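You operate a simulated robot arm through the tools that you are given. There is no shell and no other tool. Be economical: measure what you need, move in short steps, check, and stop when the job is done.

You are at the controls of a simulated robot arm. One attempt, no reset.

Task
Test the yellow bobbin on the tester; set it on the pad the display names.
Fine: tester slider in, press the green button, tester slider out before lifting it; GOOD or HOLD pad. Leave the other bobbins.

It is judged by the outcome, as a careful person would: the job done as asked, and still so three seconds after it is handed in. It fails if anything else is knocked over, pushed out of place, dropped, spilled or broken.

Robot
A 6-joint arm with a two-finger parallel gripper, fixed in place. Base frame: the origin is at the foot of the arm, x ahead of it, y to its left, z up. Units: m, rad, N and s.
With the tool pointing down near the work surface it reaches from about 0.26 to 0.68 m from the base axis. Its first joint turns from -1.152 to 1.152 rad. Payload 2.9 kg.
The tool frame sits at the grasp point between the pads (the TCP): z along the fingers, y along the line on which they close. The tips reach 0.03 m beyond it. Largest opening 0.11 m; finger width 0.02, thickness 0.01; the body of the gripper, 0.048 by 0.112 m, starts 0.055 m behind the TCP.
Orientation is told as [roll, pitch, yaw] about the base's x, y, z axes, in that order, counted from this pose: with the fingers straight down and closing along the base's y, the tool's x points along the base's -x, its y along +y and its z along -z.

Tools
- The arm moves only by the tool drive_tool. Its argument "deltas" is a list of rows, each a list of 3 entries, a list of its own where there are three numbers: the shift along the base's x, y, z in cm, then the turn, a rotation vector about the base's x, y, z in rad, then the opening, from 0 (shut) to 1 (fully open). In form: [[[dx, dy, dz], [wx, wy, wz], fingers], ...]. A call has 1 to 8 rows; each row shifts and turns the commanded pose from where the row before left it. Each row takes 0.2 s and may step no farther than 0.05 m and 0.15 rad from the row before; otherwise, or with a gripper value out of range, the whole call is refused. Where a pose cannot be reached the arm comes as near as it can. A force on the tool above 60 N (or 10 N above the force at the start of the call, whichever is more), or a blocked arm, ends the call early, and 0.2 s more pass. Each finger travels about 0.108 m/s and halts on what it meets, pressing with about 44 N; the grip force reading is that of the motor and also rises with nothing between the fingers. The clock runs only during rows and for 0.2 s after the last one: add rows that do not move to give the fingers time. The reply holds the time, the measured pose of the TCP, the force on the tool along the base axes, the opening and the grip force, in the units named above and with some noise, and new pictures: "show" is both (left out), scene, wrist or none.
- Cameras (640 x 400 px; columns grow to the right, rows downward): "scene" is fixed at [0.076, 0.4308, 1.3977]; the picture's right is [-0.78, -0.63, 0.00], its down [-0.35, 0.43, -0.83] and it looks along [0.52, -0.65, -0.56] (base axes); focal length 365 px, centre (320, 200). "wrist" rides on the gripper at [-0.036, 0, -0.057] in the tool frame; the picture's right is [0.00, -1.00, 0.00], its down [0.97, 0.00, -0.24] and it looks along [0.24, 0.00, 0.97] (tool axes); focal length 218 px, centre (320, 200). There is no depth. A picture from a camera that has moved, and an enlarged one, comes with that camera's place and axes in the base frame and with its lens. The place of the scene camera against the robot may be out by one fixed shift of up to 0.018 m in any direction.
- zoom(camera, box): a new picture of the part [left, top, right, bottom] of that camera's present view, enlarged. The clock stands still meanwhile.
- sign_off(): hands the job in; it is judged then, once.

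Work in short steps. Places have to be worked out from the pictures, the camera data and where the tool is seen: move nearer, look again, correct. Check each grasp and each placing, and mend what went wrong. You have 120 turns and 150 pictures in all, those below and enlarged ones among them. Open the gripper and draw the arm clear of the work before you hand the job in, unless the task says otherwise; then end with one line.

The tools are called after "Call:" as a command line: name --argument value ..., lists and objects as JSON in quotes. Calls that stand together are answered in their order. drive_tool: Moves the arm, as the interface text tells. Its arguments: {"type":"object","properties":{"deltas":{"type":"array","items":{"type":"array"}},"show":{"type":"string","enum":["both","scene","wrist","none"]}},"required":["deltas"]} The other tools are called the same way: zoom (camera, box) takes an enlarged picture of a part of a camera's view; sign_off () hands the job in.

At the start:

```text
time_s: 0.0
tool_pos: [0.3851, -0.1092, 1.1332]
tool_rot: [0.001, 0.0, 0.001]
contact_force: [0.0, 0.1, 0.2]
finger_gap: 0.1099
grip_force: 0.1
```

scene: 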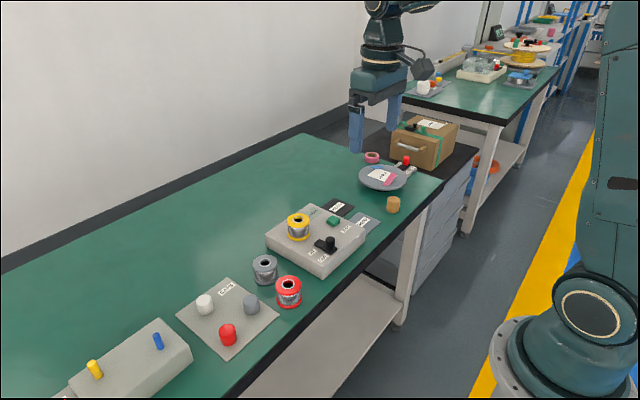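
wrist: 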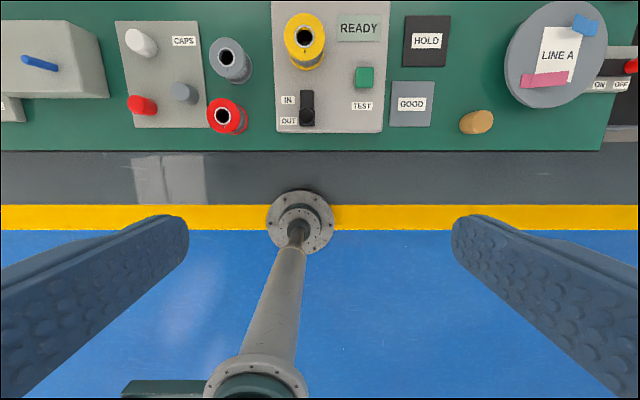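

The pictures show the tester with the yellow bobbin seated at about (0.56, -0.09), and the slider towards OUT on the near side. I'll enlarge both views for detail before moving.

Call:
zoom --camera "scene" --box '[240, 180, 400, 290]'

Call:
zoom --camera "wrist" --box '[200, 0, 460, 150]'

```text
3.64 times, centred on (320, 235) of scene
camera zoom: at [0.076, 0.4308, 1.3977], right [-0.78, -0.63, 0.0], down [-0.35, 0.43, -0.83], along [0.52, -0.65, -0.56], focal length 1327 px, centre (320, 73)
```

zoom: 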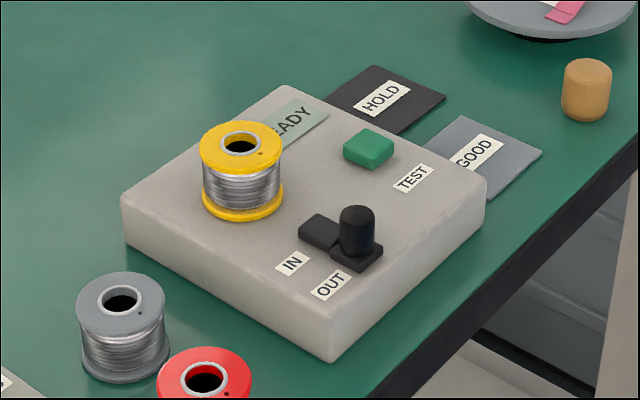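

```text
2.46 times, centred on (330, 75) of wrist
camera zoom: at [0.421, -0.1089, 1.1895], right [0.0, -1.0, 0.0], down [-0.97, 0.0, 0.24], along [-0.24, 0.0, -0.97], focal length 537 px, centre (295, 508)
```

zoom: 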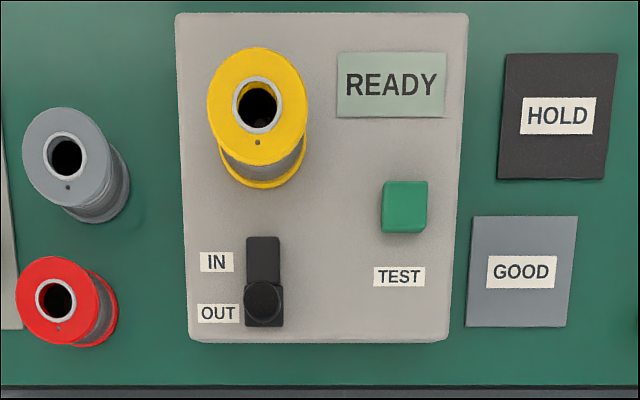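

The slider knob sits at about (0.465, -0.089). I'll descend to roughly z 0.95 short of it to get a second viewpoint for heights.

Call:
drive_tool --deltas '[[[0.9, 0.5, -4.5], [0, 0, 0], 1], [[0.9, 0.5, -4.5], [0, 0, 0], 1], [[0.9, 0.5, -4.5], [0, 0, 0], 0.6], [[0.9, 0.5, -4.5], [0, 0, 0], 0.4], [[0, 0, 0], [0, 0, 0], 0.4]]'

```text
time_s: 1.2
tool_pos: [0.42, -0.0884, 0.9522]
tool_rot: [-0.001, -0.001, 0.001]
contact_force: [0.6, -0.6, -0.1]
finger_gap: 0.0442
grip_force: 0.1
camera wrist: at [0.4571, -0.0891, 1.0089], right [0.0, -1.0, 0.0], down [-0.97, 0.0, 0.24], along [-0.24, 0.0, -0.97], focal length 218 px, centre (320, 200)
```

scene: 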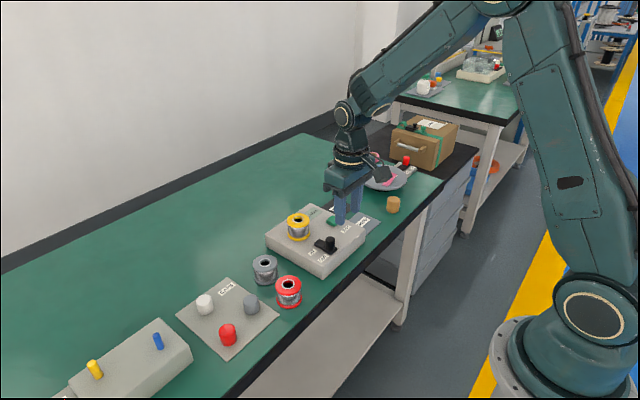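
wrist: 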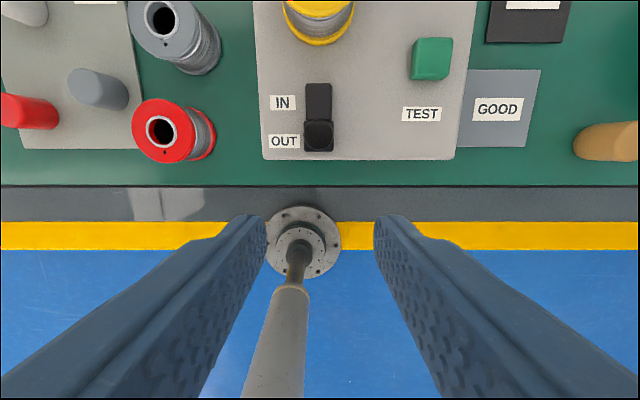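

The two views put the tester top at about z 0.80 and the knob at about (0.4655, -0.087). I'll move above it and check the alignment.

Call:
drive_tool --deltas '[[[2.3, 0.1, -1.5], [0, 0, 0], 0.45], [[2.25, 0, -1.7], [0, 0, 0], 0.45], [[0, 0, -2], [0, 0, 0], 0.45], [[0, 0, 0], [0, 0, 0], 0.45]]'

Call:
zoom --camera "scene" --box '[240, 160, 400, 290]'

```text
time_s: 2.2
tool_pos: [0.4663, -0.0878, 0.902]
tool_rot: [-0.001, -0.001, 0.0]
contact_force: [0.2, -0.1, 0.1]
finger_gap: 0.0494
grip_force: 0.1
camera wrist: at [0.5024, -0.0882, 0.9576], right [0.0, -1.0, 0.0], down [-0.97, 0.0, 0.24], along [-0.24, 0.0, -0.97], focal length 218 px, centre (320, 200)
```

scene: 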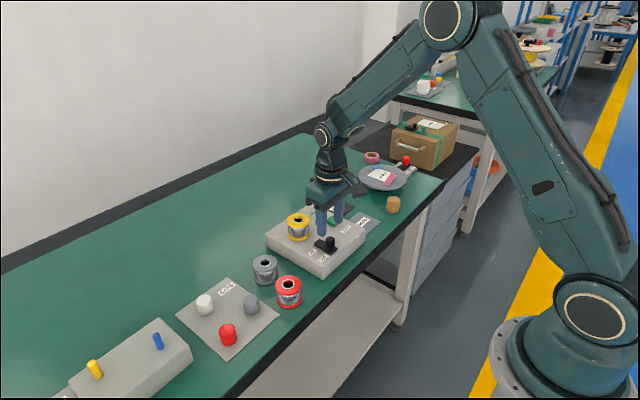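
wrist: 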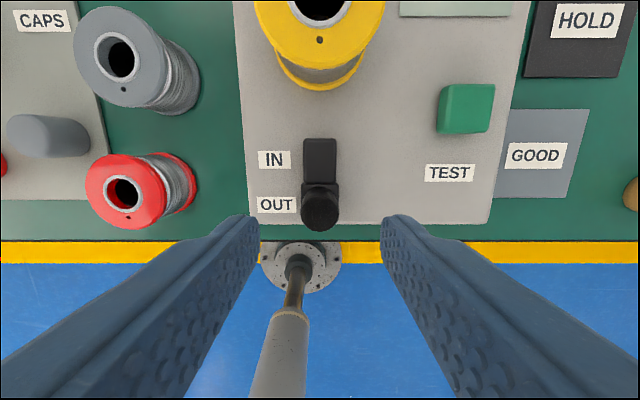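

```text
3.08 times, centred on (320, 225) of scene
camera zoom: at [0.076, 0.4308, 1.3977], right [-0.78, -0.63, 0.0], down [-0.35, 0.43, -0.83], along [0.52, -0.65, -0.56], focal length 1123 px, centre (320, 123)
```

zoom: 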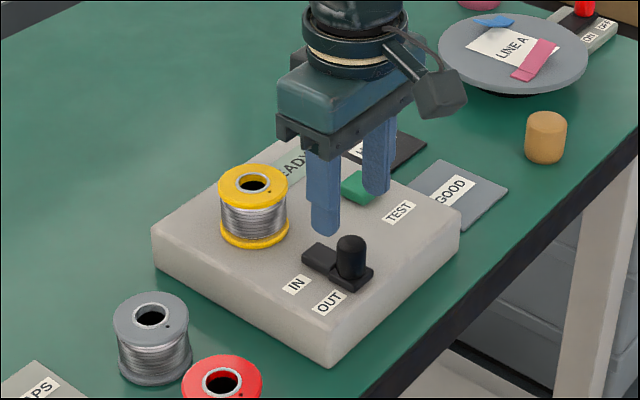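

The fingers straddle the knob evenly in y, and its centre in x is about 0.466. I'll descend to z≈0.848 and close gently on it.

Call:
drive_tool --deltas '[[[0, 0, -2.7], [0, 0, 0], 0.45], [[0, 0, -2.7], [0, 0, 0], 0.45], [[0, 0, 0], [0, 0, 0], 0.45]]'

Call:
zoom --camera "scene" --box '[260, 180, 380, 280]'

```text
time_s: 3.0
tool_pos: [0.4676, -0.0903, 0.8469]
tool_rot: [0.0, 0.001, 0.0]
contact_force: [0.2, -0.1, 0.5]
finger_gap: 0.0496
grip_force: 0.0
camera wrist: at [0.5024, -0.0888, 0.9035], right [0.0, -1.0, 0.0], down [-0.97, 0.0, 0.24], along [-0.24, 0.0, -0.97], focal length 218 px, centre (320, 200)
```

scene: 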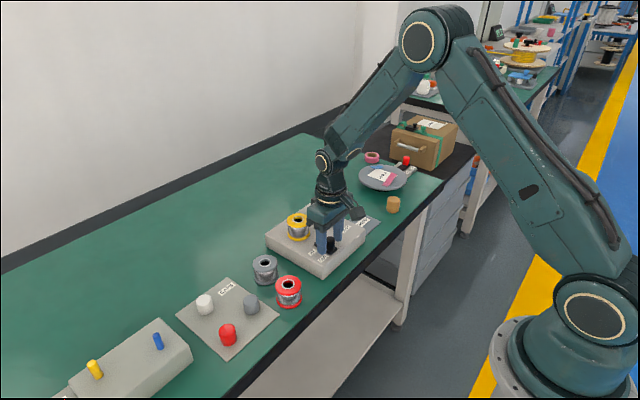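
wrist: 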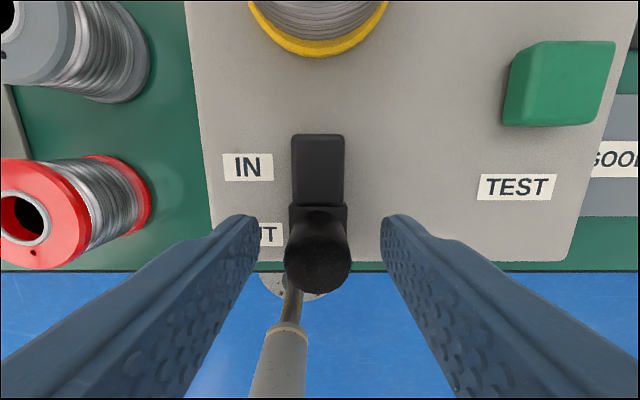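

```text
4.00 times, centred on (320, 230) of scene
camera zoom: at [0.076, 0.4308, 1.3977], right [-0.78, -0.63, 0.0], down [-0.35, 0.43, -0.83], along [0.52, -0.65, -0.56], focal length 1460 px, centre (320, 80)
```

zoom: 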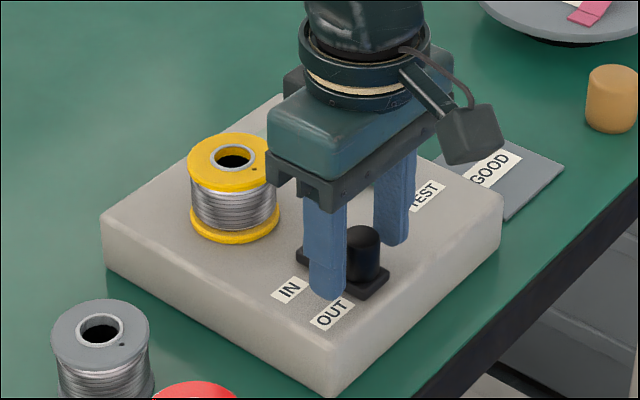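

The tips are straddling the knob with no contact. I'll close on it now.

Call:
drive_tool --deltas '[[[0, 0, 0], [0, 0, 0], 0.3], [[0, 0, 0], [0, 0, 0], 0.18], [[0, 0, 0], [0, 0, 0], 0.14], [[0, 0, 0], [0, 0, 0], 0.14]]' --show "wrist"

```text
time_s: 4.0
tool_pos: [0.4675, -0.088, 0.8466]
tool_rot: [0.0, 0.0, 0.004]
contact_force: [1.0, 7.9, -2.4]
finger_gap: 0.0226
grip_force: 45.4
camera wrist: at [0.5024, -0.088, 0.9035], right [0.0, -1.0, 0.0], down [-0.97, 0.0, 0.24], along [-0.24, 0.0, -0.97], focal length 218 px, centre (320, 200)
```

wrist: 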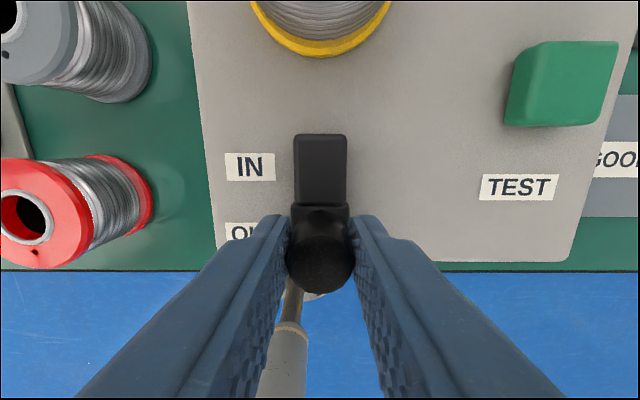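

The knob is held with a gap of 0.0226 and a small 8 N side load, so I'll ease 1 mm in +y and slide towards IN in small steps.

Call:
drive_tool --deltas '[[[0, 0.1, 0], [0, 0, 0], 0.16], [[0.7, 0, 0], [0, 0, 0], 0.16], [[0.7, 0, 0], [0, 0, 0], 0.16], [[0.7, 0, 0], [0, 0, 0], 0.16], [[0, 0, 0], [0, 0, 0], 0.16]]' --show "both"

```text
time_s: 5.2
tool_pos: [0.4883, -0.0873, 0.8463]
tool_rot: [-0.003, 0.0, 0.001]
contact_force: [-2.1, -6.8, 0.9]
finger_gap: 0.0221
grip_force: 45.3
camera wrist: at [0.5234, -0.088, 0.9037], right [0.0, -1.0, 0.0], down [-0.97, 0.0, 0.24], along [-0.24, 0.0, -0.97], focal length 218 px, centre (320, 200)
```

scene: 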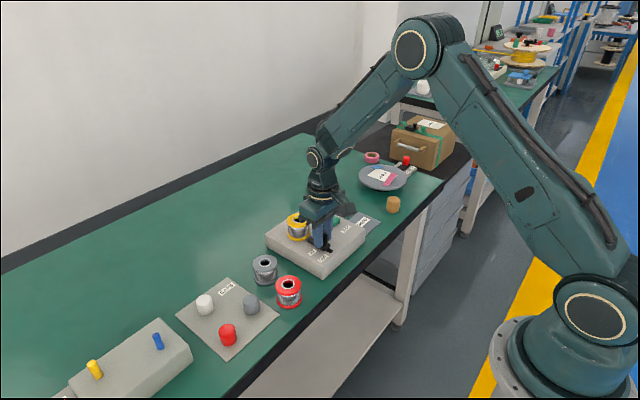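
wrist: 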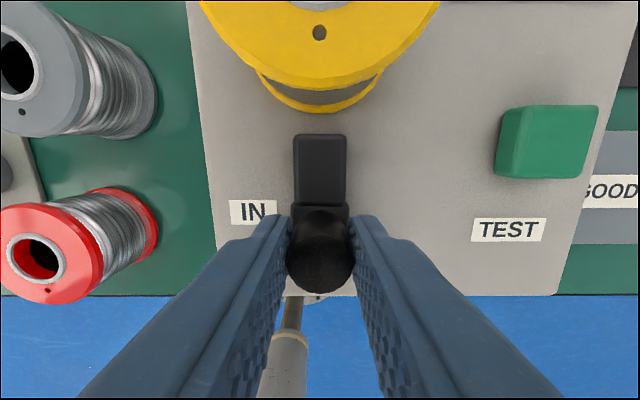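

The whole slider bar moves with the knob, and the tester is staying put. IN is about 0.8 cm further, so I'll go on in small steps and watch the force.

Call:
drive_tool --deltas '[[[0.3, 0, 0], [0, 0, 0], 0.17], [[0.3, -0.05, 0], [0, 0, 0], 0.17], [[0, 0, 0], [0, 0, 0], 0.17]]' --show "wrist"

```text
time_s: 6.0
tool_pos: [0.4929, -0.0882, 0.8476]
tool_rot: [0.002, 0.003, -0.002]
contact_force: [-15.3, -8.8, 12.3]
finger_gap: 0.0224
grip_force: 44.4
camera wrist: at [0.5286, -0.088, 0.9036], right [0.0, -1.0, 0.0], down [-0.97, 0.0, 0.24], along [-0.24, 0.0, -0.97], focal length 218 px, centre (320, 200)
```

wrist: 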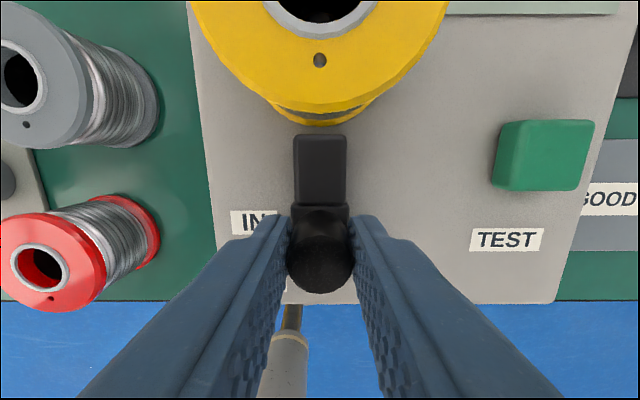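

The x force has risen to 15 N after about 2.6 cm of travel, so the slider is at its stop. I'll open, lift and look.

Call:
drive_tool --deltas '[[[0, 0, 0], [0, 0, 0], 0.3], [[0, 0, 0], [0, 0, 0], 0.45], [[0, 0, 2], [0, 0, 0], 0.45], [[0, 0, 4], [0, 0, 0], 0.45], [[-2, 0, 4], [0, 0, 0], 0.3], [[-3, 0, 2], [0, 0, 0], 0], [[0, 0, 0], [0, 0, 0], 0], [[0, 0, 0], [0, 0, 0], 0]]'

Call:
zoom --camera "scene" --box '[240, 180, 400, 290]'

```text
time_s: 7.8
tool_pos: [0.4435, -0.0859, 0.9656]
tool_rot: [0.0, 0.0, 0.0]
contact_force: [0.5, 0.4, -0.8]
finger_gap: 0.0002
grip_force: 37.6
camera wrist: at [0.4794, -0.0869, 1.0232], right [0.0, -1.0, 0.0], down [-0.97, 0.0, 0.24], along [-0.24, 0.0, -0.97], focal length 218 px, centre (320, 200)
```

scene: 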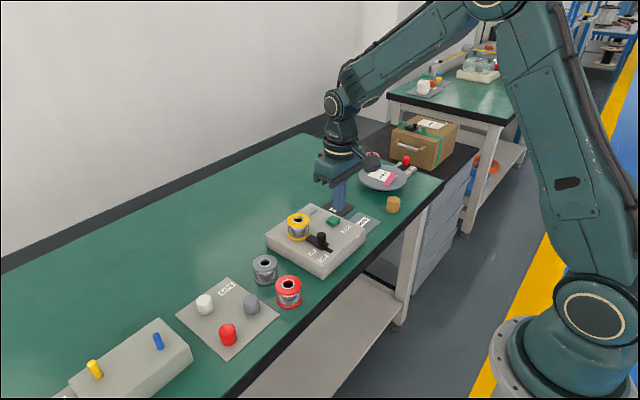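
wrist: 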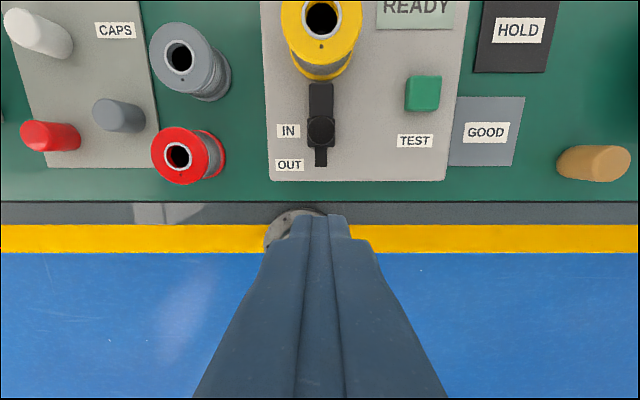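

```text
3.64 times, centred on (320, 235) of scene
camera zoom: at [0.076, 0.4308, 1.3977], right [-0.78, -0.63, 0.0], down [-0.35, 0.43, -0.83], along [0.52, -0.65, -0.56], focal length 1327 px, centre (320, 73)
```

zoom: 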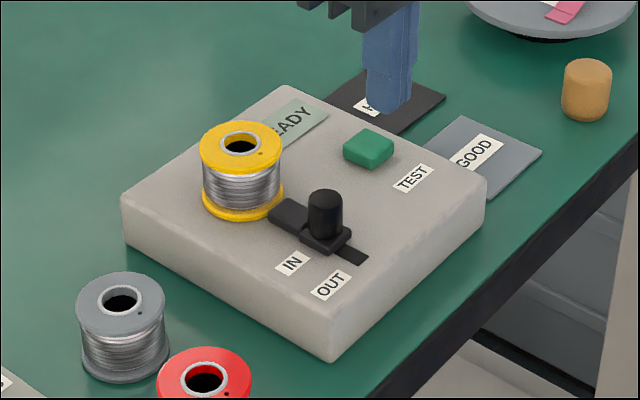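

The slider is now in at the IN mark, touching the bobbin. The button top is at about (0.5235, -0.175, 0.82), so I'll move above it with shut fingers.

Call:
drive_tool --deltas '[[[2.7, -3, 0], [0, 0, 0], 0], [[2.7, -3, 0], [0, 0, 0], 0], [[2.6, -2.9, -2], [0, 0, 0], 0], [[0, 0, -4], [0, 0, 0], 0], [[0, 0, 0], [0, 0, 0], 0]]'

Call:
zoom --camera "scene" --box '[260, 170, 400, 270]'

```text
time_s: 9.0
tool_pos: [0.5256, -0.1762, 0.9069]
tool_rot: [-0.001, -0.002, 0.0]
contact_force: [-0.5, 0.5, 0.2]
finger_gap: 0.0001
grip_force: 38.0
camera wrist: at [0.5606, -0.1761, 0.9635], right [0.0, -1.0, 0.0], down [-0.97, 0.0, 0.24], along [-0.24, 0.0, -0.97], focal length 218 px, centre (320, 200)
```

scene: 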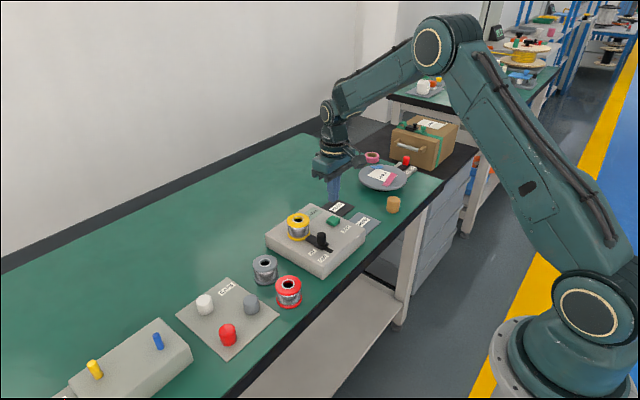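
wrist: 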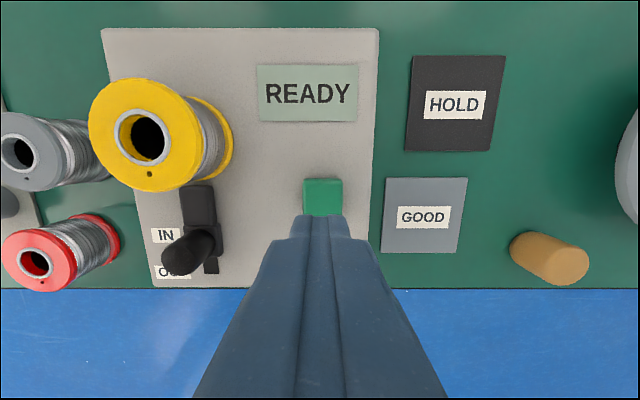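

```text
4.00 times, centred on (330, 220) of scene
camera zoom: at [0.076, 0.4308, 1.3977], right [-0.78, -0.63, 0.0], down [-0.35, 0.43, -0.83], along [0.52, -0.65, -0.56], focal length 1460 px, centre (280, 120)
```

zoom: 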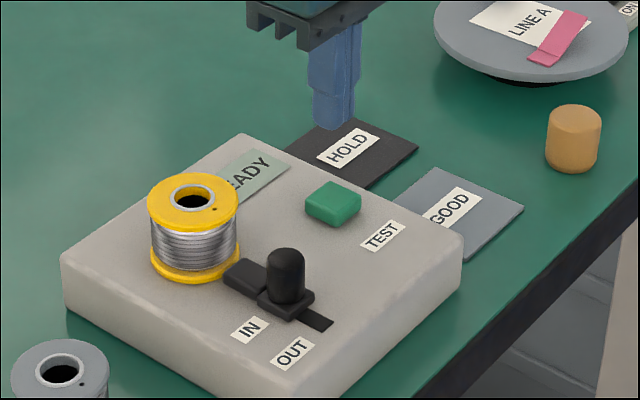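

The button is lined up in y and its centre in x is about 0.5245. I'll lower until contact, in short steps.

Call:
drive_tool --deltas '[[[0, 0, -2.5], [0, 0, 0], 0], [[0, 0, -1.5], [0, 0, 0], 0], [[0, 0, -0.7], [0, 0, 0], 0], [[0, 0, -0.4], [0, 0, 0], 0], [[0, 0, -0.4], [0, 0, 0], 0], [[0, 0, 0], [0, 0, 0], 0]]'

```text
time_s: 10.4
tool_pos: [0.5236, -0.1765, 0.8515]
tool_rot: [0.0, -0.001, 0.001]
contact_force: [-0.2, -0.3, -0.1]
finger_gap: 0.0
grip_force: 37.8
camera wrist: at [0.5596, -0.1764, 0.9082], right [0.0, -1.0, 0.0], down [-0.97, 0.0, 0.24], along [-0.24, 0.0, -0.97], focal length 218 px, centre (320, 200)
```

scene: 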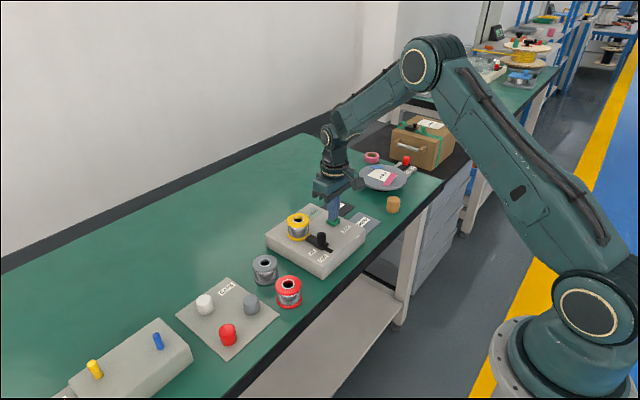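
wrist: 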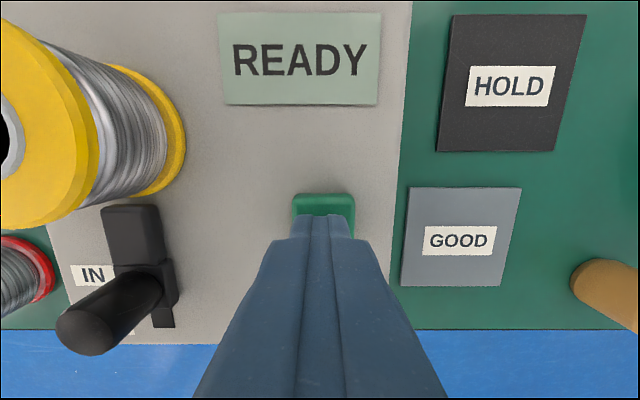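

No contact yet at z 0.8515, so I'll continue down in 3 mm steps.

Call:
drive_tool --deltas '[[[0, 0, -0.3], [0, 0, 0], 0], [[0, 0, -0.3], [0, 0, 0], 0], [[0, 0, 0], [0, 0, 0], 0]]' --show "wrist"

```text
time_s: 11.2
tool_pos: [0.5254, -0.1771, 0.8469]
tool_rot: [-0.002, 0.0, 0.0]
contact_force: [1.0, 0.1, 1.2]
finger_gap: 0.0
grip_force: 37.6
camera wrist: at [0.5595, -0.1764, 0.9027], right [0.0, -1.0, 0.0], down [-0.97, 0.0, 0.24], along [-0.24, 0.0, -0.97], focal length 218 px, centre (320, 200)
```

wrist: 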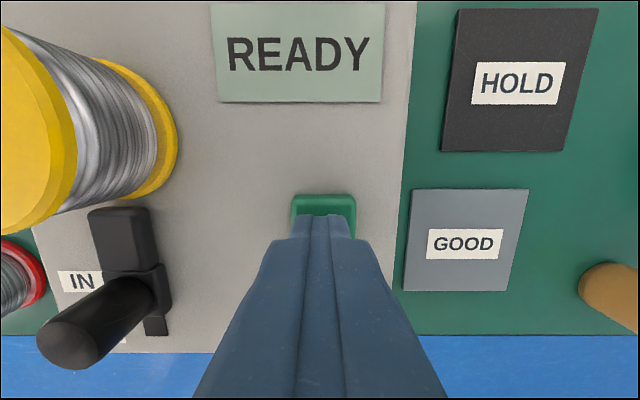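

Contact is just beginning, so I'll press a few millimetres more.

Call:
drive_tool --deltas '[[[0, 0, -0.25], [0, 0, 0], 0], [[0, 0, -0.25], [0, 0, 0], 0], [[0, 0, 0], [0, 0, 0], 0]]' --show "wrist"

```text
time_s: 12.0
tool_pos: [0.5251, -0.1765, 0.8402]
tool_rot: [0.001, 0.001, 0.0]
contact_force: [-4.7, 1.1, 10.9]
finger_gap: 0.0
grip_force: 37.8
camera wrist: at [0.5596, -0.1764, 0.8983], right [0.0, -1.0, 0.0], down [-0.97, 0.0, 0.24], along [-0.24, 0.0, -0.97], focal length 218 px, centre (320, 200)
```

wrist: 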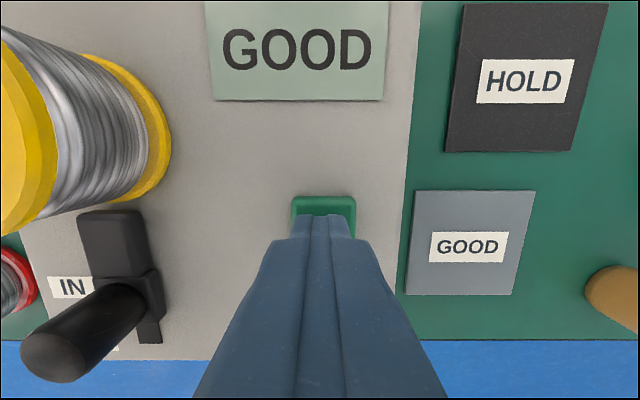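

The display reads GOOD. I'll lift off and go back above the slider knob at about (0.493, -0.088).

Call:
drive_tool --deltas '[[[0, 0, 3], [0, 0, 0], 0], [[0, 0, 4], [0, 0, 0], 0], [[0, 0, 4.5], [0, 0, 0], 0], [[-1.1, 3, 0], [0, 0, 0], 0.2], [[-1.1, 3, 0], [0, 0, 0], 0.45], [[-0.95, 2.85, -2], [0, 0, 0], 0.45], [[0, 0, -3.5], [0, 0, 0], 0.45], [[0, 0, 0], [0, 0, 0], 0.45]]'

```text
time_s: 13.8
tool_pos: [0.4924, -0.0885, 0.9006]
tool_rot: [-0.001, -0.001, 0.0]
contact_force: [0.3, 0.4, 0.3]
finger_gap: 0.0495
grip_force: 0.0
camera wrist: at [0.5273, -0.0889, 0.958], right [0.0, -1.0, 0.0], down [-0.97, 0.0, 0.24], along [-0.24, 0.0, -0.97], focal length 218 px, centre (320, 200)
```

scene: 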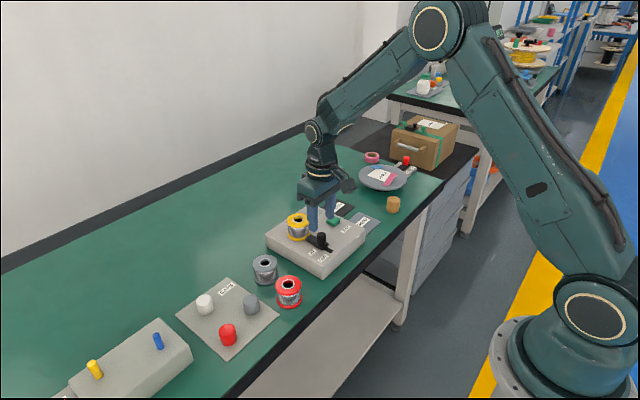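
wrist: 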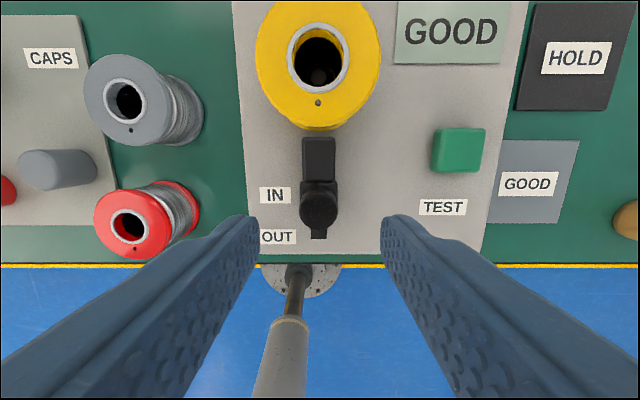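

GOOD stays on the display and the knob is centred between the fingers. I'll descend, grip and pull the slider OUT.

Call:
drive_tool --deltas '[[[0, 0.05, -2.7], [0, 0, 0], 0.45], [[0, 0, -2.6], [0, 0, 0], 0.45], [[0, 0, 0], [0, 0, 0], 0.3], [[0, 0, 0], [0, 0, 0], 0.2], [[0, 0, 0], [0, 0, 0], 0.17], [[0, 0, 0], [0, 0, 0], 0.17]]' --show "wrist"

```text
time_s: 15.2
tool_pos: [0.4926, -0.0877, 0.8479]
tool_rot: [0.0, 0.0, 0.0]
contact_force: [1.0, -2.0, -3.1]
finger_gap: 0.0226
grip_force: 45.0
camera wrist: at [0.5283, -0.088, 0.905], right [0.0, -1.0, 0.0], down [-0.97, 0.0, 0.24], along [-0.24, 0.0, -0.97], focal length 218 px, centre (320, 200)
```

wrist: 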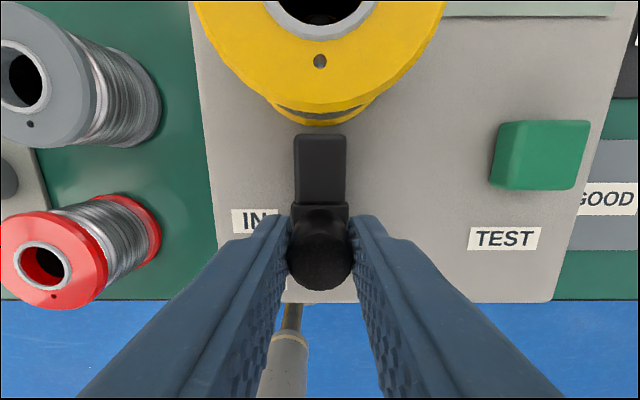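

The knob is held with almost no side load. I'll pull back about 2.6 cm to OUT.

Call:
drive_tool --deltas '[[[-0.7, 0, 0], [0, 0, 0], 0.17], [[-0.7, 0, 0], [0, 0, 0], 0.17], [[-0.7, 0, 0], [0, 0, 0], 0.17], [[-0.4, 0, 0], [0, 0, 0], 0.17], [[-0.2, 0, 0], [0, 0, 0], 0.17], [[0, 0, 0], [0, 0, 0], 0.17]]' --show "wrist"

```text
time_s: 16.6
tool_pos: [0.4665, -0.0882, 0.8482]
tool_rot: [0.002, -0.004, 0.0]
contact_force: [10.8, -4.0, 2.6]
finger_gap: 0.0222
grip_force: 44.9
camera wrist: at [0.5019, -0.088, 0.9051], right [0.0, -1.0, 0.0], down [-0.97, 0.0, 0.24], along [-0.24, 0.0, -0.97], focal length 218 px, centre (320, 200)
```

wrist: 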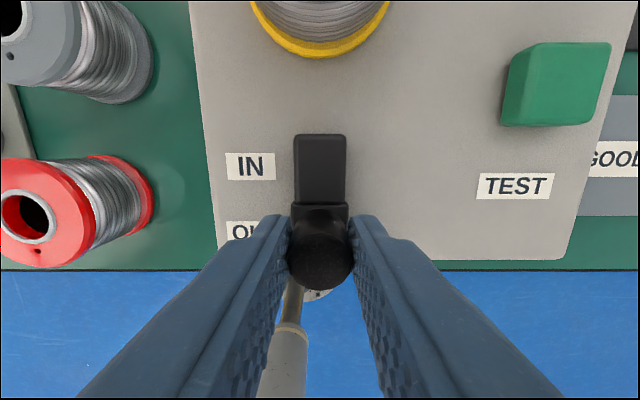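

The slider is back where it started, against its OUT stop. I'll release, rise and move to a viewpoint over the bobbin with the fingers wide open.

Call:
drive_tool --deltas '[[[0, 0, 0], [0, 0, 0], 0.3], [[0, 0, 0], [0, 0, 0], 0.45], [[0, 0, 3], [0, 0, 0], 0.45], [[0, 0, 4.5], [0, 0, 0], 0.5], [[1, 0, 4.5], [0, 0, 0], 0.8], [[4, 0, 0], [0, 0, 0], 0.8], [[4.6, 0, 0], [0, 0, 0], 0.8], [[0, 0, 0], [0, 0, 0], 0.8]]'

Call:
zoom --camera "scene" --box '[240, 180, 400, 290]'

```text
time_s: 18.4
tool_pos: [0.5627, -0.0869, 0.9681]
tool_rot: [0.0, 0.0, -0.001]
contact_force: [-0.2, 0.2, 0.0]
finger_gap: 0.0879
grip_force: 0.0
camera wrist: at [0.597, -0.0865, 1.0251], right [0.0, -1.0, 0.0], down [-0.97, 0.0, 0.24], along [-0.24, 0.0, -0.97], focal length 218 px, centre (320, 200)
```

scene: 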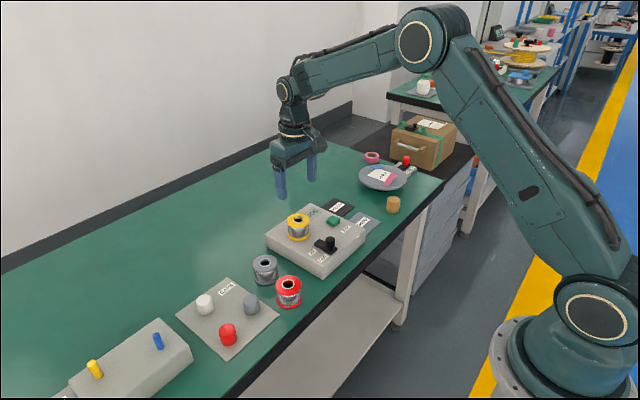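
wrist: 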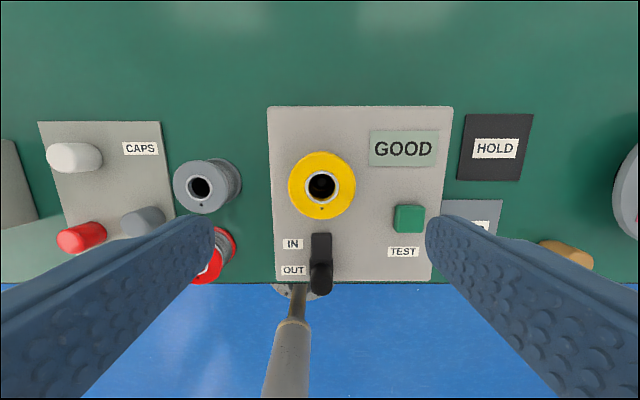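

```text
3.64 times, centred on (320, 235) of scene
camera zoom: at [0.076, 0.4308, 1.3977], right [-0.78, -0.63, 0.0], down [-0.35, 0.43, -0.83], along [0.52, -0.65, -0.56], focal length 1327 px, centre (320, 73)
```

zoom: 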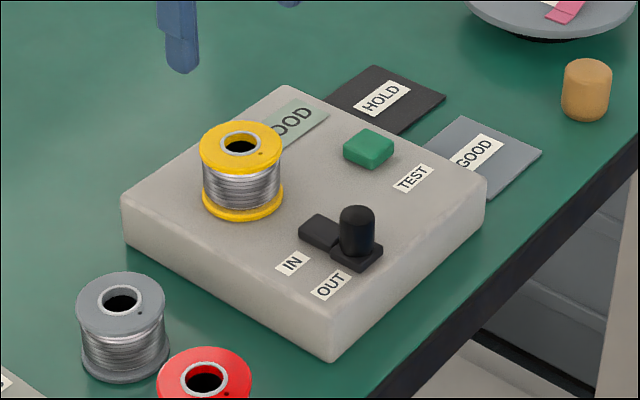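

The bobbin's top is at z≈0.848, centred at about (0.565, -0.088), 0.056 m across. I'll lower over it to just above the tester top.

Call:
drive_tool --deltas '[[[0.3, -0.1, -4], [0, 0, 0], 0.8], [[0, 0, -4], [0, 0, 0], 0.8], [[0, 0, -3], [0, 0, 0], 0.8], [[0, 0, -1.5], [0, 0, 0], 0.8], [[0, 0, -0.7], [0, 0, 0], 0.8], [[0, 0, 0], [0, 0, 0], 0.8]]'

Call:
zoom --camera "scene" --box '[240, 170, 400, 280]'

```text
time_s: 19.8
tool_pos: [0.5633, -0.0884, 0.8343]
tool_rot: [0.0, 0.001, -0.001]
contact_force: [-1.1, 0.7, 0.2]
finger_gap: 0.0878
grip_force: 0.0
camera wrist: at [0.5992, -0.0882, 0.8921], right [0.0, -1.0, 0.0], down [-0.97, 0.0, 0.24], along [-0.24, 0.0, -0.97], focal length 218 px, centre (320, 200)
```

scene: 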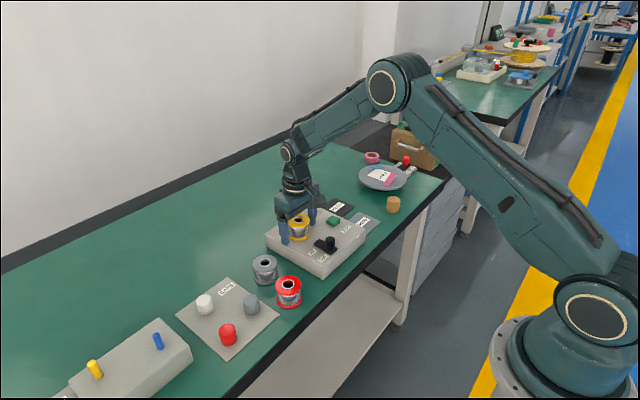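
wrist: 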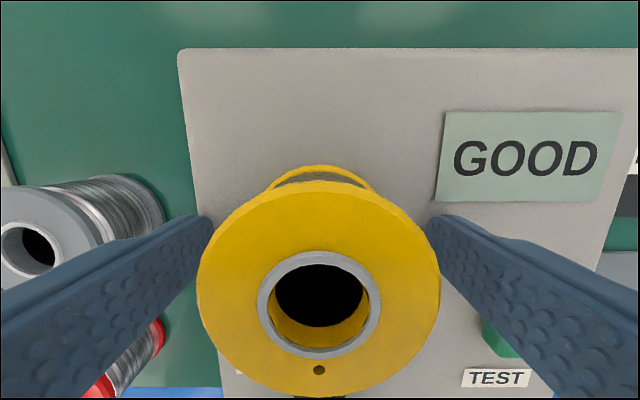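

```text
3.64 times, centred on (320, 225) of scene
camera zoom: at [0.076, 0.4308, 1.3977], right [-0.78, -0.63, 0.0], down [-0.35, 0.43, -0.83], along [0.52, -0.65, -0.56], focal length 1327 px, centre (320, 109)
```

zoom: 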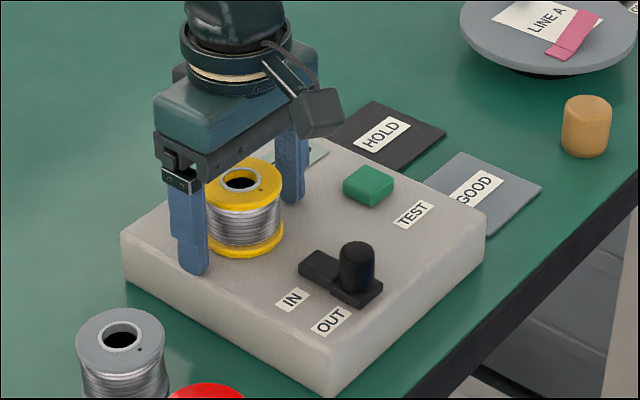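

The bobbin is centred between the fingers and perhaps 2–3 mm further out in x. I'll nudge in x and close.

Call:
drive_tool --deltas '[[[0.2, 0, 0], [0, 0, 0], 0.8], [[0, 0, 0], [0, 0, 0], 0.6], [[0, 0, 0], [0, 0, 0], 0.48], [[0, 0, 0], [0, 0, 0], 0.44], [[0, 0, 0], [0, 0, 0], 0.44]]' --show "wrist"

```text
time_s: 21.0
tool_pos: [0.5657, -0.0888, 0.8345]
tool_rot: [0.0, -0.001, 0.0]
contact_force: [0.2, 0.1, 0.6]
finger_gap: 0.0548
grip_force: 43.6
camera wrist: at [0.6016, -0.0883, 0.8925], right [0.0, -1.0, 0.0], down [-0.97, 0.0, 0.24], along [-0.24, 0.0, -0.97], focal length 218 px, centre (320, 200)
```

wrist: 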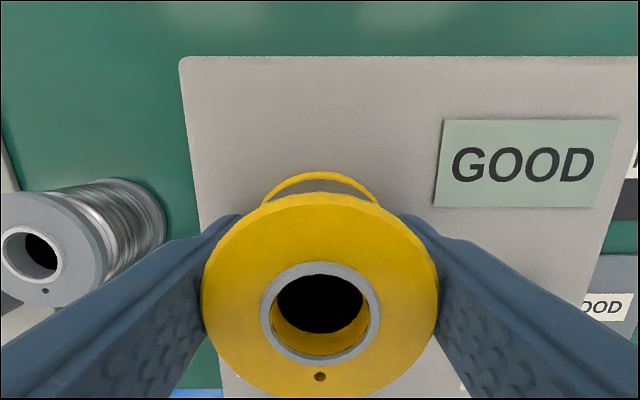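

The bobbin is gripped with a gap of 0.0548 and no net load. I'll command slightly tighter and lift straight up.

Call:
drive_tool --deltas '[[[0, 0, 0.5], [0, 0, 0], 0.4], [[0, 0, 1.5], [0, 0, 0], 0.4], [[0, 0, 3], [0, 0, 0], 0.4], [[0, 0, 4], [0, 0, 0], 0.4], [[0, 0, 3], [0, 0, 0], 0.4], [[0, 0, 0], [0, 0, 0], 0.4]]'

Call:
zoom --camera "scene" --box '[240, 150, 400, 280]'

```text
time_s: 22.4
tool_pos: [0.5647, -0.0887, 0.9559]
tool_rot: [-0.001, 0.0, 0.0]
contact_force: [0.1, -1.1, -1.3]
finger_gap: 0.0551
grip_force: 44.3
camera wrist: at [0.601, -0.0887, 1.0122], right [0.0, -1.0, 0.0], down [-0.97, 0.0, 0.24], along [-0.24, 0.0, -0.97], focal length 218 px, centre (320, 200)
```

scene: 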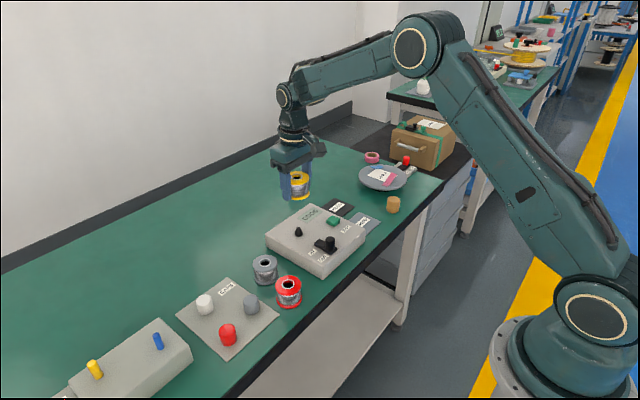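
wrist: 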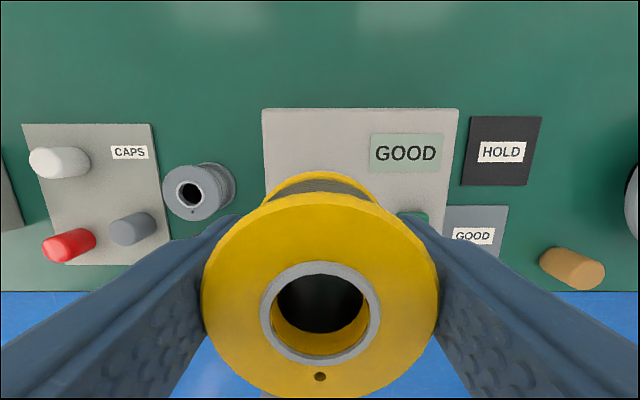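

```text
3.08 times, centred on (320, 215) of scene
camera zoom: at [0.076, 0.4308, 1.3977], right [-0.78, -0.63, 0.0], down [-0.35, 0.43, -0.83], along [0.52, -0.65, -0.56], focal length 1123 px, centre (320, 154)
```

zoom: 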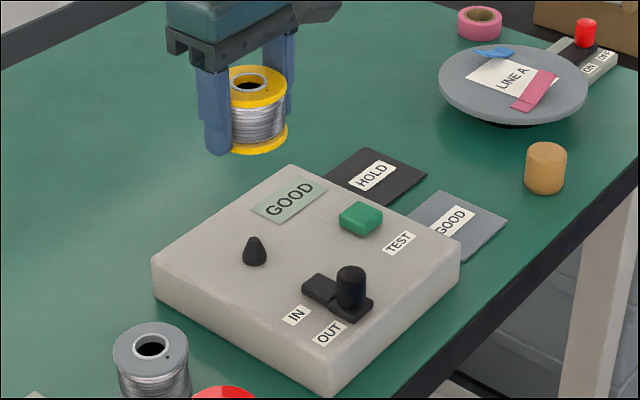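

The bobbin is held upright and the slider is out. The GOOD pad centre works out at about (0.496, -0.276), so I'll carry the bobbin above it and look.

Call:
drive_tool --deltas '[[[-1.4, -3.8, 0], [0, 0, 0], 0.4], [[-1.4, -3.8, 0], [0, 0, 0], 0.4], [[-1.4, -3.8, 0], [0, 0, 0], 0.4], [[-1.4, -3.8, 0], [0, 0, 0], 0.4], [[-1.4, -3.7, 0], [0, 0, 0], 0.4], [[0, 0, -4], [0, 0, 0], 0.4], [[0, 0, -3], [0, 0, 0], 0.4], [[0, 0, 0], [0, 0, 0], 0.4]]'

Call:
zoom --camera "scene" --box '[280, 150, 440, 260]'

```text
time_s: 24.2
tool_pos: [0.4986, -0.2778, 0.8856]
tool_rot: [0.001, 0.0, 0.001]
contact_force: [-0.9, 0.4, -1.3]
finger_gap: 0.0548
grip_force: 44.2
camera wrist: at [0.533, -0.2776, 0.9418], right [0.0, -1.0, 0.0], down [-0.97, 0.0, 0.24], along [-0.24, 0.0, -0.97], focal length 218 px, centre (320, 200)
```

scene: 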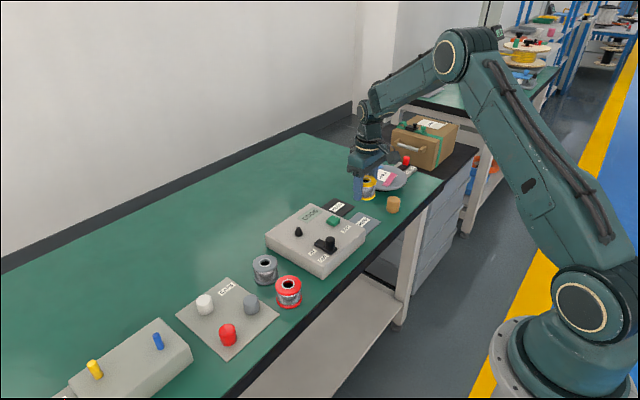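
wrist: 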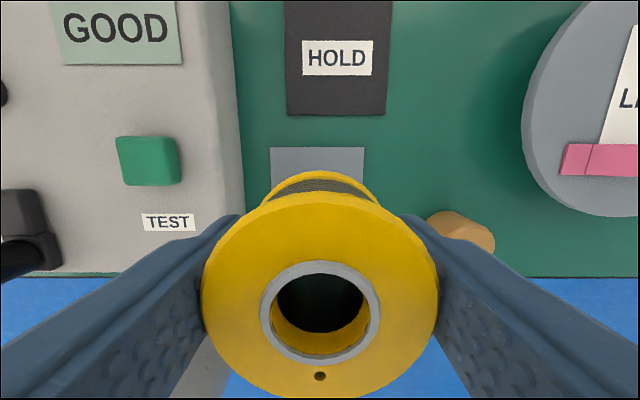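

```text
3.64 times, centred on (360, 205) of scene
camera zoom: at [0.076, 0.4308, 1.3977], right [-0.78, -0.63, 0.0], down [-0.35, 0.43, -0.83], along [0.52, -0.65, -0.56], focal length 1327 px, centre (174, 182)
```

zoom: 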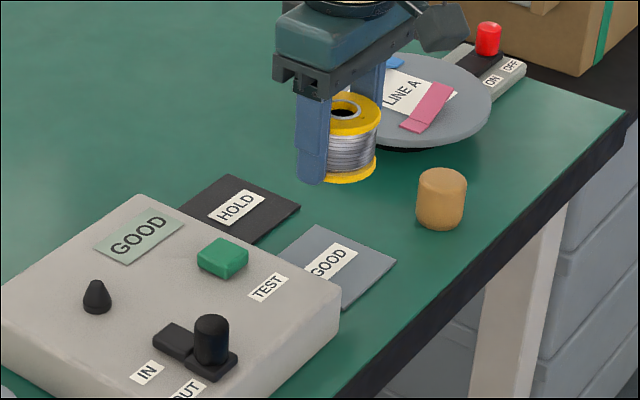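

Pad edges confirm its centre at about (0.494, -0.275), and the finger clears the tester by about 2 cm. I'll trim position and lower to near contact.

Call:
drive_tool --deltas '[[[-0.3, 0.2, -3], [0, 0, 0], 0.4], [[0, 0, -3], [0, 0, 0], 0.4], [[0, 0, -1.2], [0, 0, 0], 0.4], [[0, 0, 0], [0, 0, 0], 0.4]]'

Call:
zoom --camera "scene" --box '[300, 160, 420, 250]'

```text
time_s: 25.2
tool_pos: [0.4935, -0.2755, 0.8132]
tool_rot: [0.0, 0.0, 0.0]
contact_force: [0.1, -0.5, -1.9]
finger_gap: 0.0548
grip_force: 44.1
camera wrist: at [0.5296, -0.2756, 0.87], right [0.0, -1.0, 0.0], down [-0.97, 0.0, 0.24], along [-0.24, 0.0, -0.97], focal length 218 px, centre (320, 200)
```

scene: 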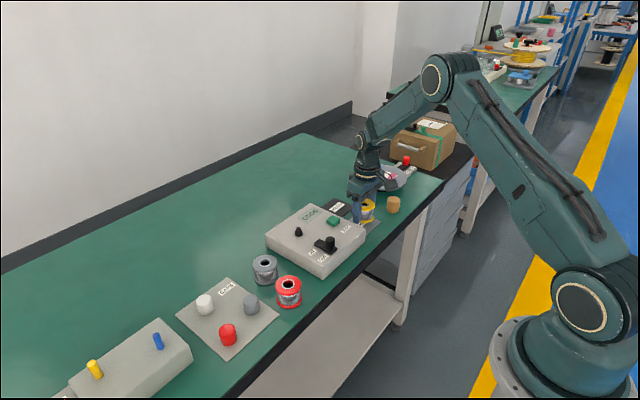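
wrist: 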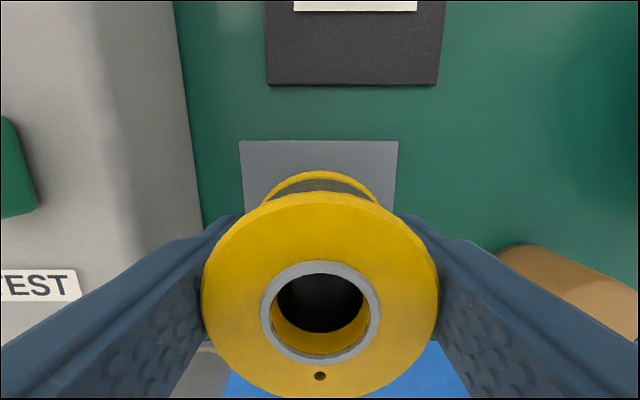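

```text
4.44 times, centred on (360, 205) of scene
camera zoom: at [0.076, 0.4308, 1.3977], right [-0.78, -0.63, 0.0], down [-0.35, 0.43, -0.83], along [0.52, -0.65, -0.56], focal length 1622 px, centre (142, 178)
```

zoom: 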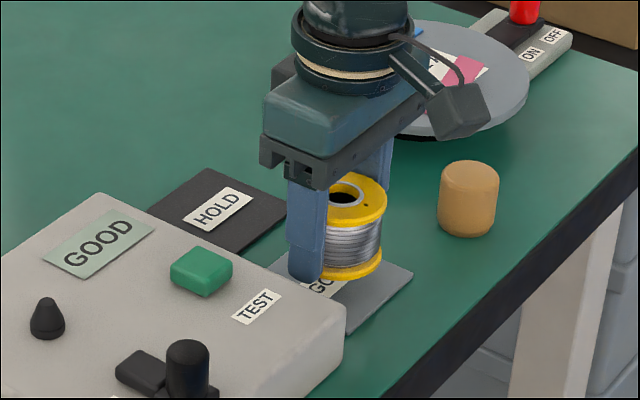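

Centred over the GOOD pad and about a centimetre up. I'll lower in small steps until the force shows contact.

Call:
drive_tool --deltas '[[[0, 0, -0.5], [0, 0, 0], 0.4], [[0, 0, -0.3], [0, 0, 0], 0.4], [[0, 0, -0.2], [0, 0, 0], 0.4], [[0, 0, 0], [0, 0, 0], 0.4]]' --show "none"

```text
time_s: 26.2
tool_pos: [0.4939, -0.2752, 0.8051]
tool_rot: [0.0, -0.001, -0.001]
contact_force: [0.1, 0.1, -1.1]
finger_gap: 0.0549
grip_force: 44.3
```

No contact yet at z≈0.804, so I'll continue in 2 mm steps.

Call:
drive_tool --deltas '[[[0, 0, -0.2], [0, 0, 0], 0.4], [[0, 0, -0.2], [0, 0, 0], 0.4], [[0, 0, 0], [0, 0, 0], 0.4]]' --show "scene"

Call:
zoom --camera "scene" --box '[330, 180, 410, 240]'

```text
time_s: 27.0
tool_pos: [0.4942, -0.2752, 0.7995]
tool_rot: [0.001, 0.002, 0.0]
contact_force: [0.5, 0.2, -1.5]
finger_gap: 0.0547
grip_force: 44.4
```

scene: 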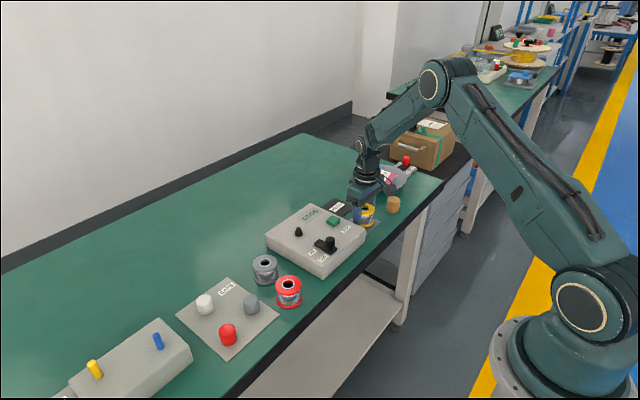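

```text
6.67 times, centred on (370, 210) of scene
camera zoom: at [0.076, 0.4308, 1.3977], right [-0.78, -0.63, 0.0], down [-0.35, 0.43, -0.83], along [0.52, -0.65, -0.56], focal length 2433 px, centre (-13, 133)
```

zoom: 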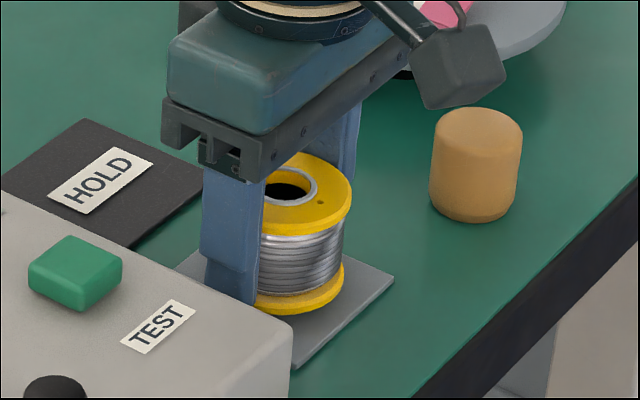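

Very nearly down, with no force yet, so I'll go on in 1 mm steps.

Call:
drive_tool --deltas '[[[0, 0, -0.1], [0, 0, 0], 0.4], [[0, 0, -0.1], [0, 0, 0], 0.4], [[0, 0, 0], [0, 0, 0], 0.4]]' --show "none"

```text
time_s: 27.8
tool_pos: [0.4934, -0.275, 0.7974]
tool_rot: [-0.001, -0.001, -0.002]
contact_force: [-0.2, 0.7, -1.5]
finger_gap: 0.055
grip_force: 43.5
```

Still no contact; I'll take another 2 mm.

Call:
drive_tool --deltas '[[[0, 0, -0.1], [0, 0, 0], 0.4], [[0, 0, -0.1], [0, 0, 0], 0.4], [[0, 0, 0], [0, 0, 0], 0.4]]' --show "none"

```text
time_s: 28.6
tool_pos: [0.4946, -0.2753, 0.796]
tool_rot: [0.001, 0.001, 0.001]
contact_force: [0.2, 0.7, -0.7]
finger_gap: 0.0549
grip_force: 43.8
```

The downward load may be starting to ease. I'll take another 2 mm with a check.

Call:
drive_tool --deltas '[[[0, 0, -0.1], [0, 0, 0], 0.4], [[0, 0, -0.1], [0, 0, 0], 0.4], [[0, 0, 0], [0, 0, 0], 0.4]]' --show "none"

```text
time_s: 29.4
tool_pos: [0.4936, -0.2747, 0.7941]
tool_rot: [0.001, 0.001, 0.0]
contact_force: [-4.9, 2.2, 14.2]
finger_gap: 0.0551
grip_force: 43.8
```

The bobbin is now down, with 14 N upward. I'll ease up 1 mm, open modestly to stay clear of the tester, and check.

Call:
drive_tool --deltas '[[[0, 0, 0.1], [0, 0, 0], 0.45], [[0, 0, 0], [0, 0, 0], 0.55], [[0, 0, 0], [0, 0, 0], 0.66], [[0, 0, 0], [0, 0, 0], 0.66]]' --show "wrist"

Call:
zoom --camera "scene" --box '[330, 180, 410, 240]'

```text
time_s: 30.4
tool_pos: [0.4949, -0.2757, 0.794]
tool_rot: [0.0, 0.0, 0.0]
contact_force: [-0.1, 0.2, 0.4]
finger_gap: 0.0725
grip_force: 0.1
camera wrist: at [0.5292, -0.275, 0.8514], right [0.0, -1.0, 0.0], down [-0.97, 0.0, 0.24], along [-0.24, 0.0, -0.97], focal length 218 px, centre (320, 200)
```

wrist: 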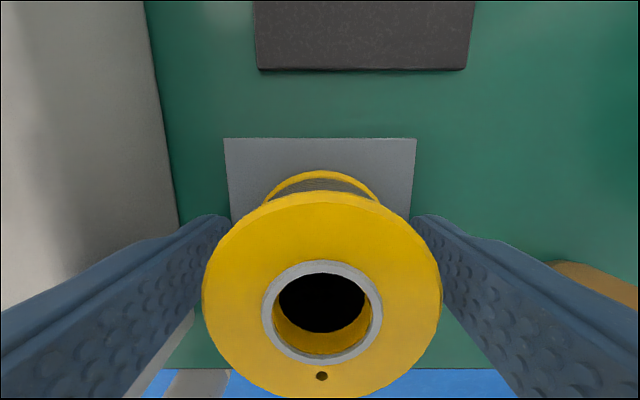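

```text
6.67 times, centred on (370, 210) of scene
camera zoom: at [0.076, 0.4308, 1.3977], right [-0.78, -0.63, 0.0], down [-0.35, 0.43, -0.83], along [0.52, -0.65, -0.56], focal length 2433 px, centre (-13, 133)
```

zoom: 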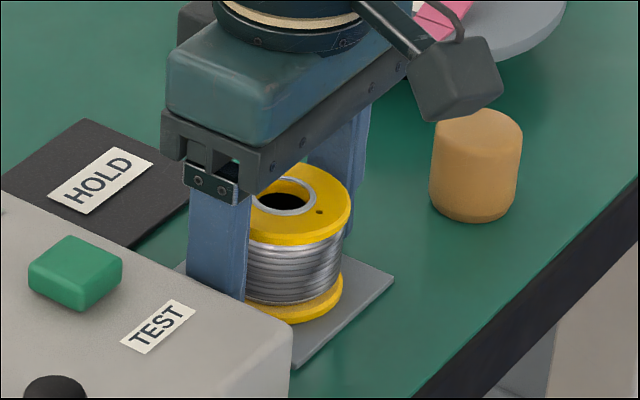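

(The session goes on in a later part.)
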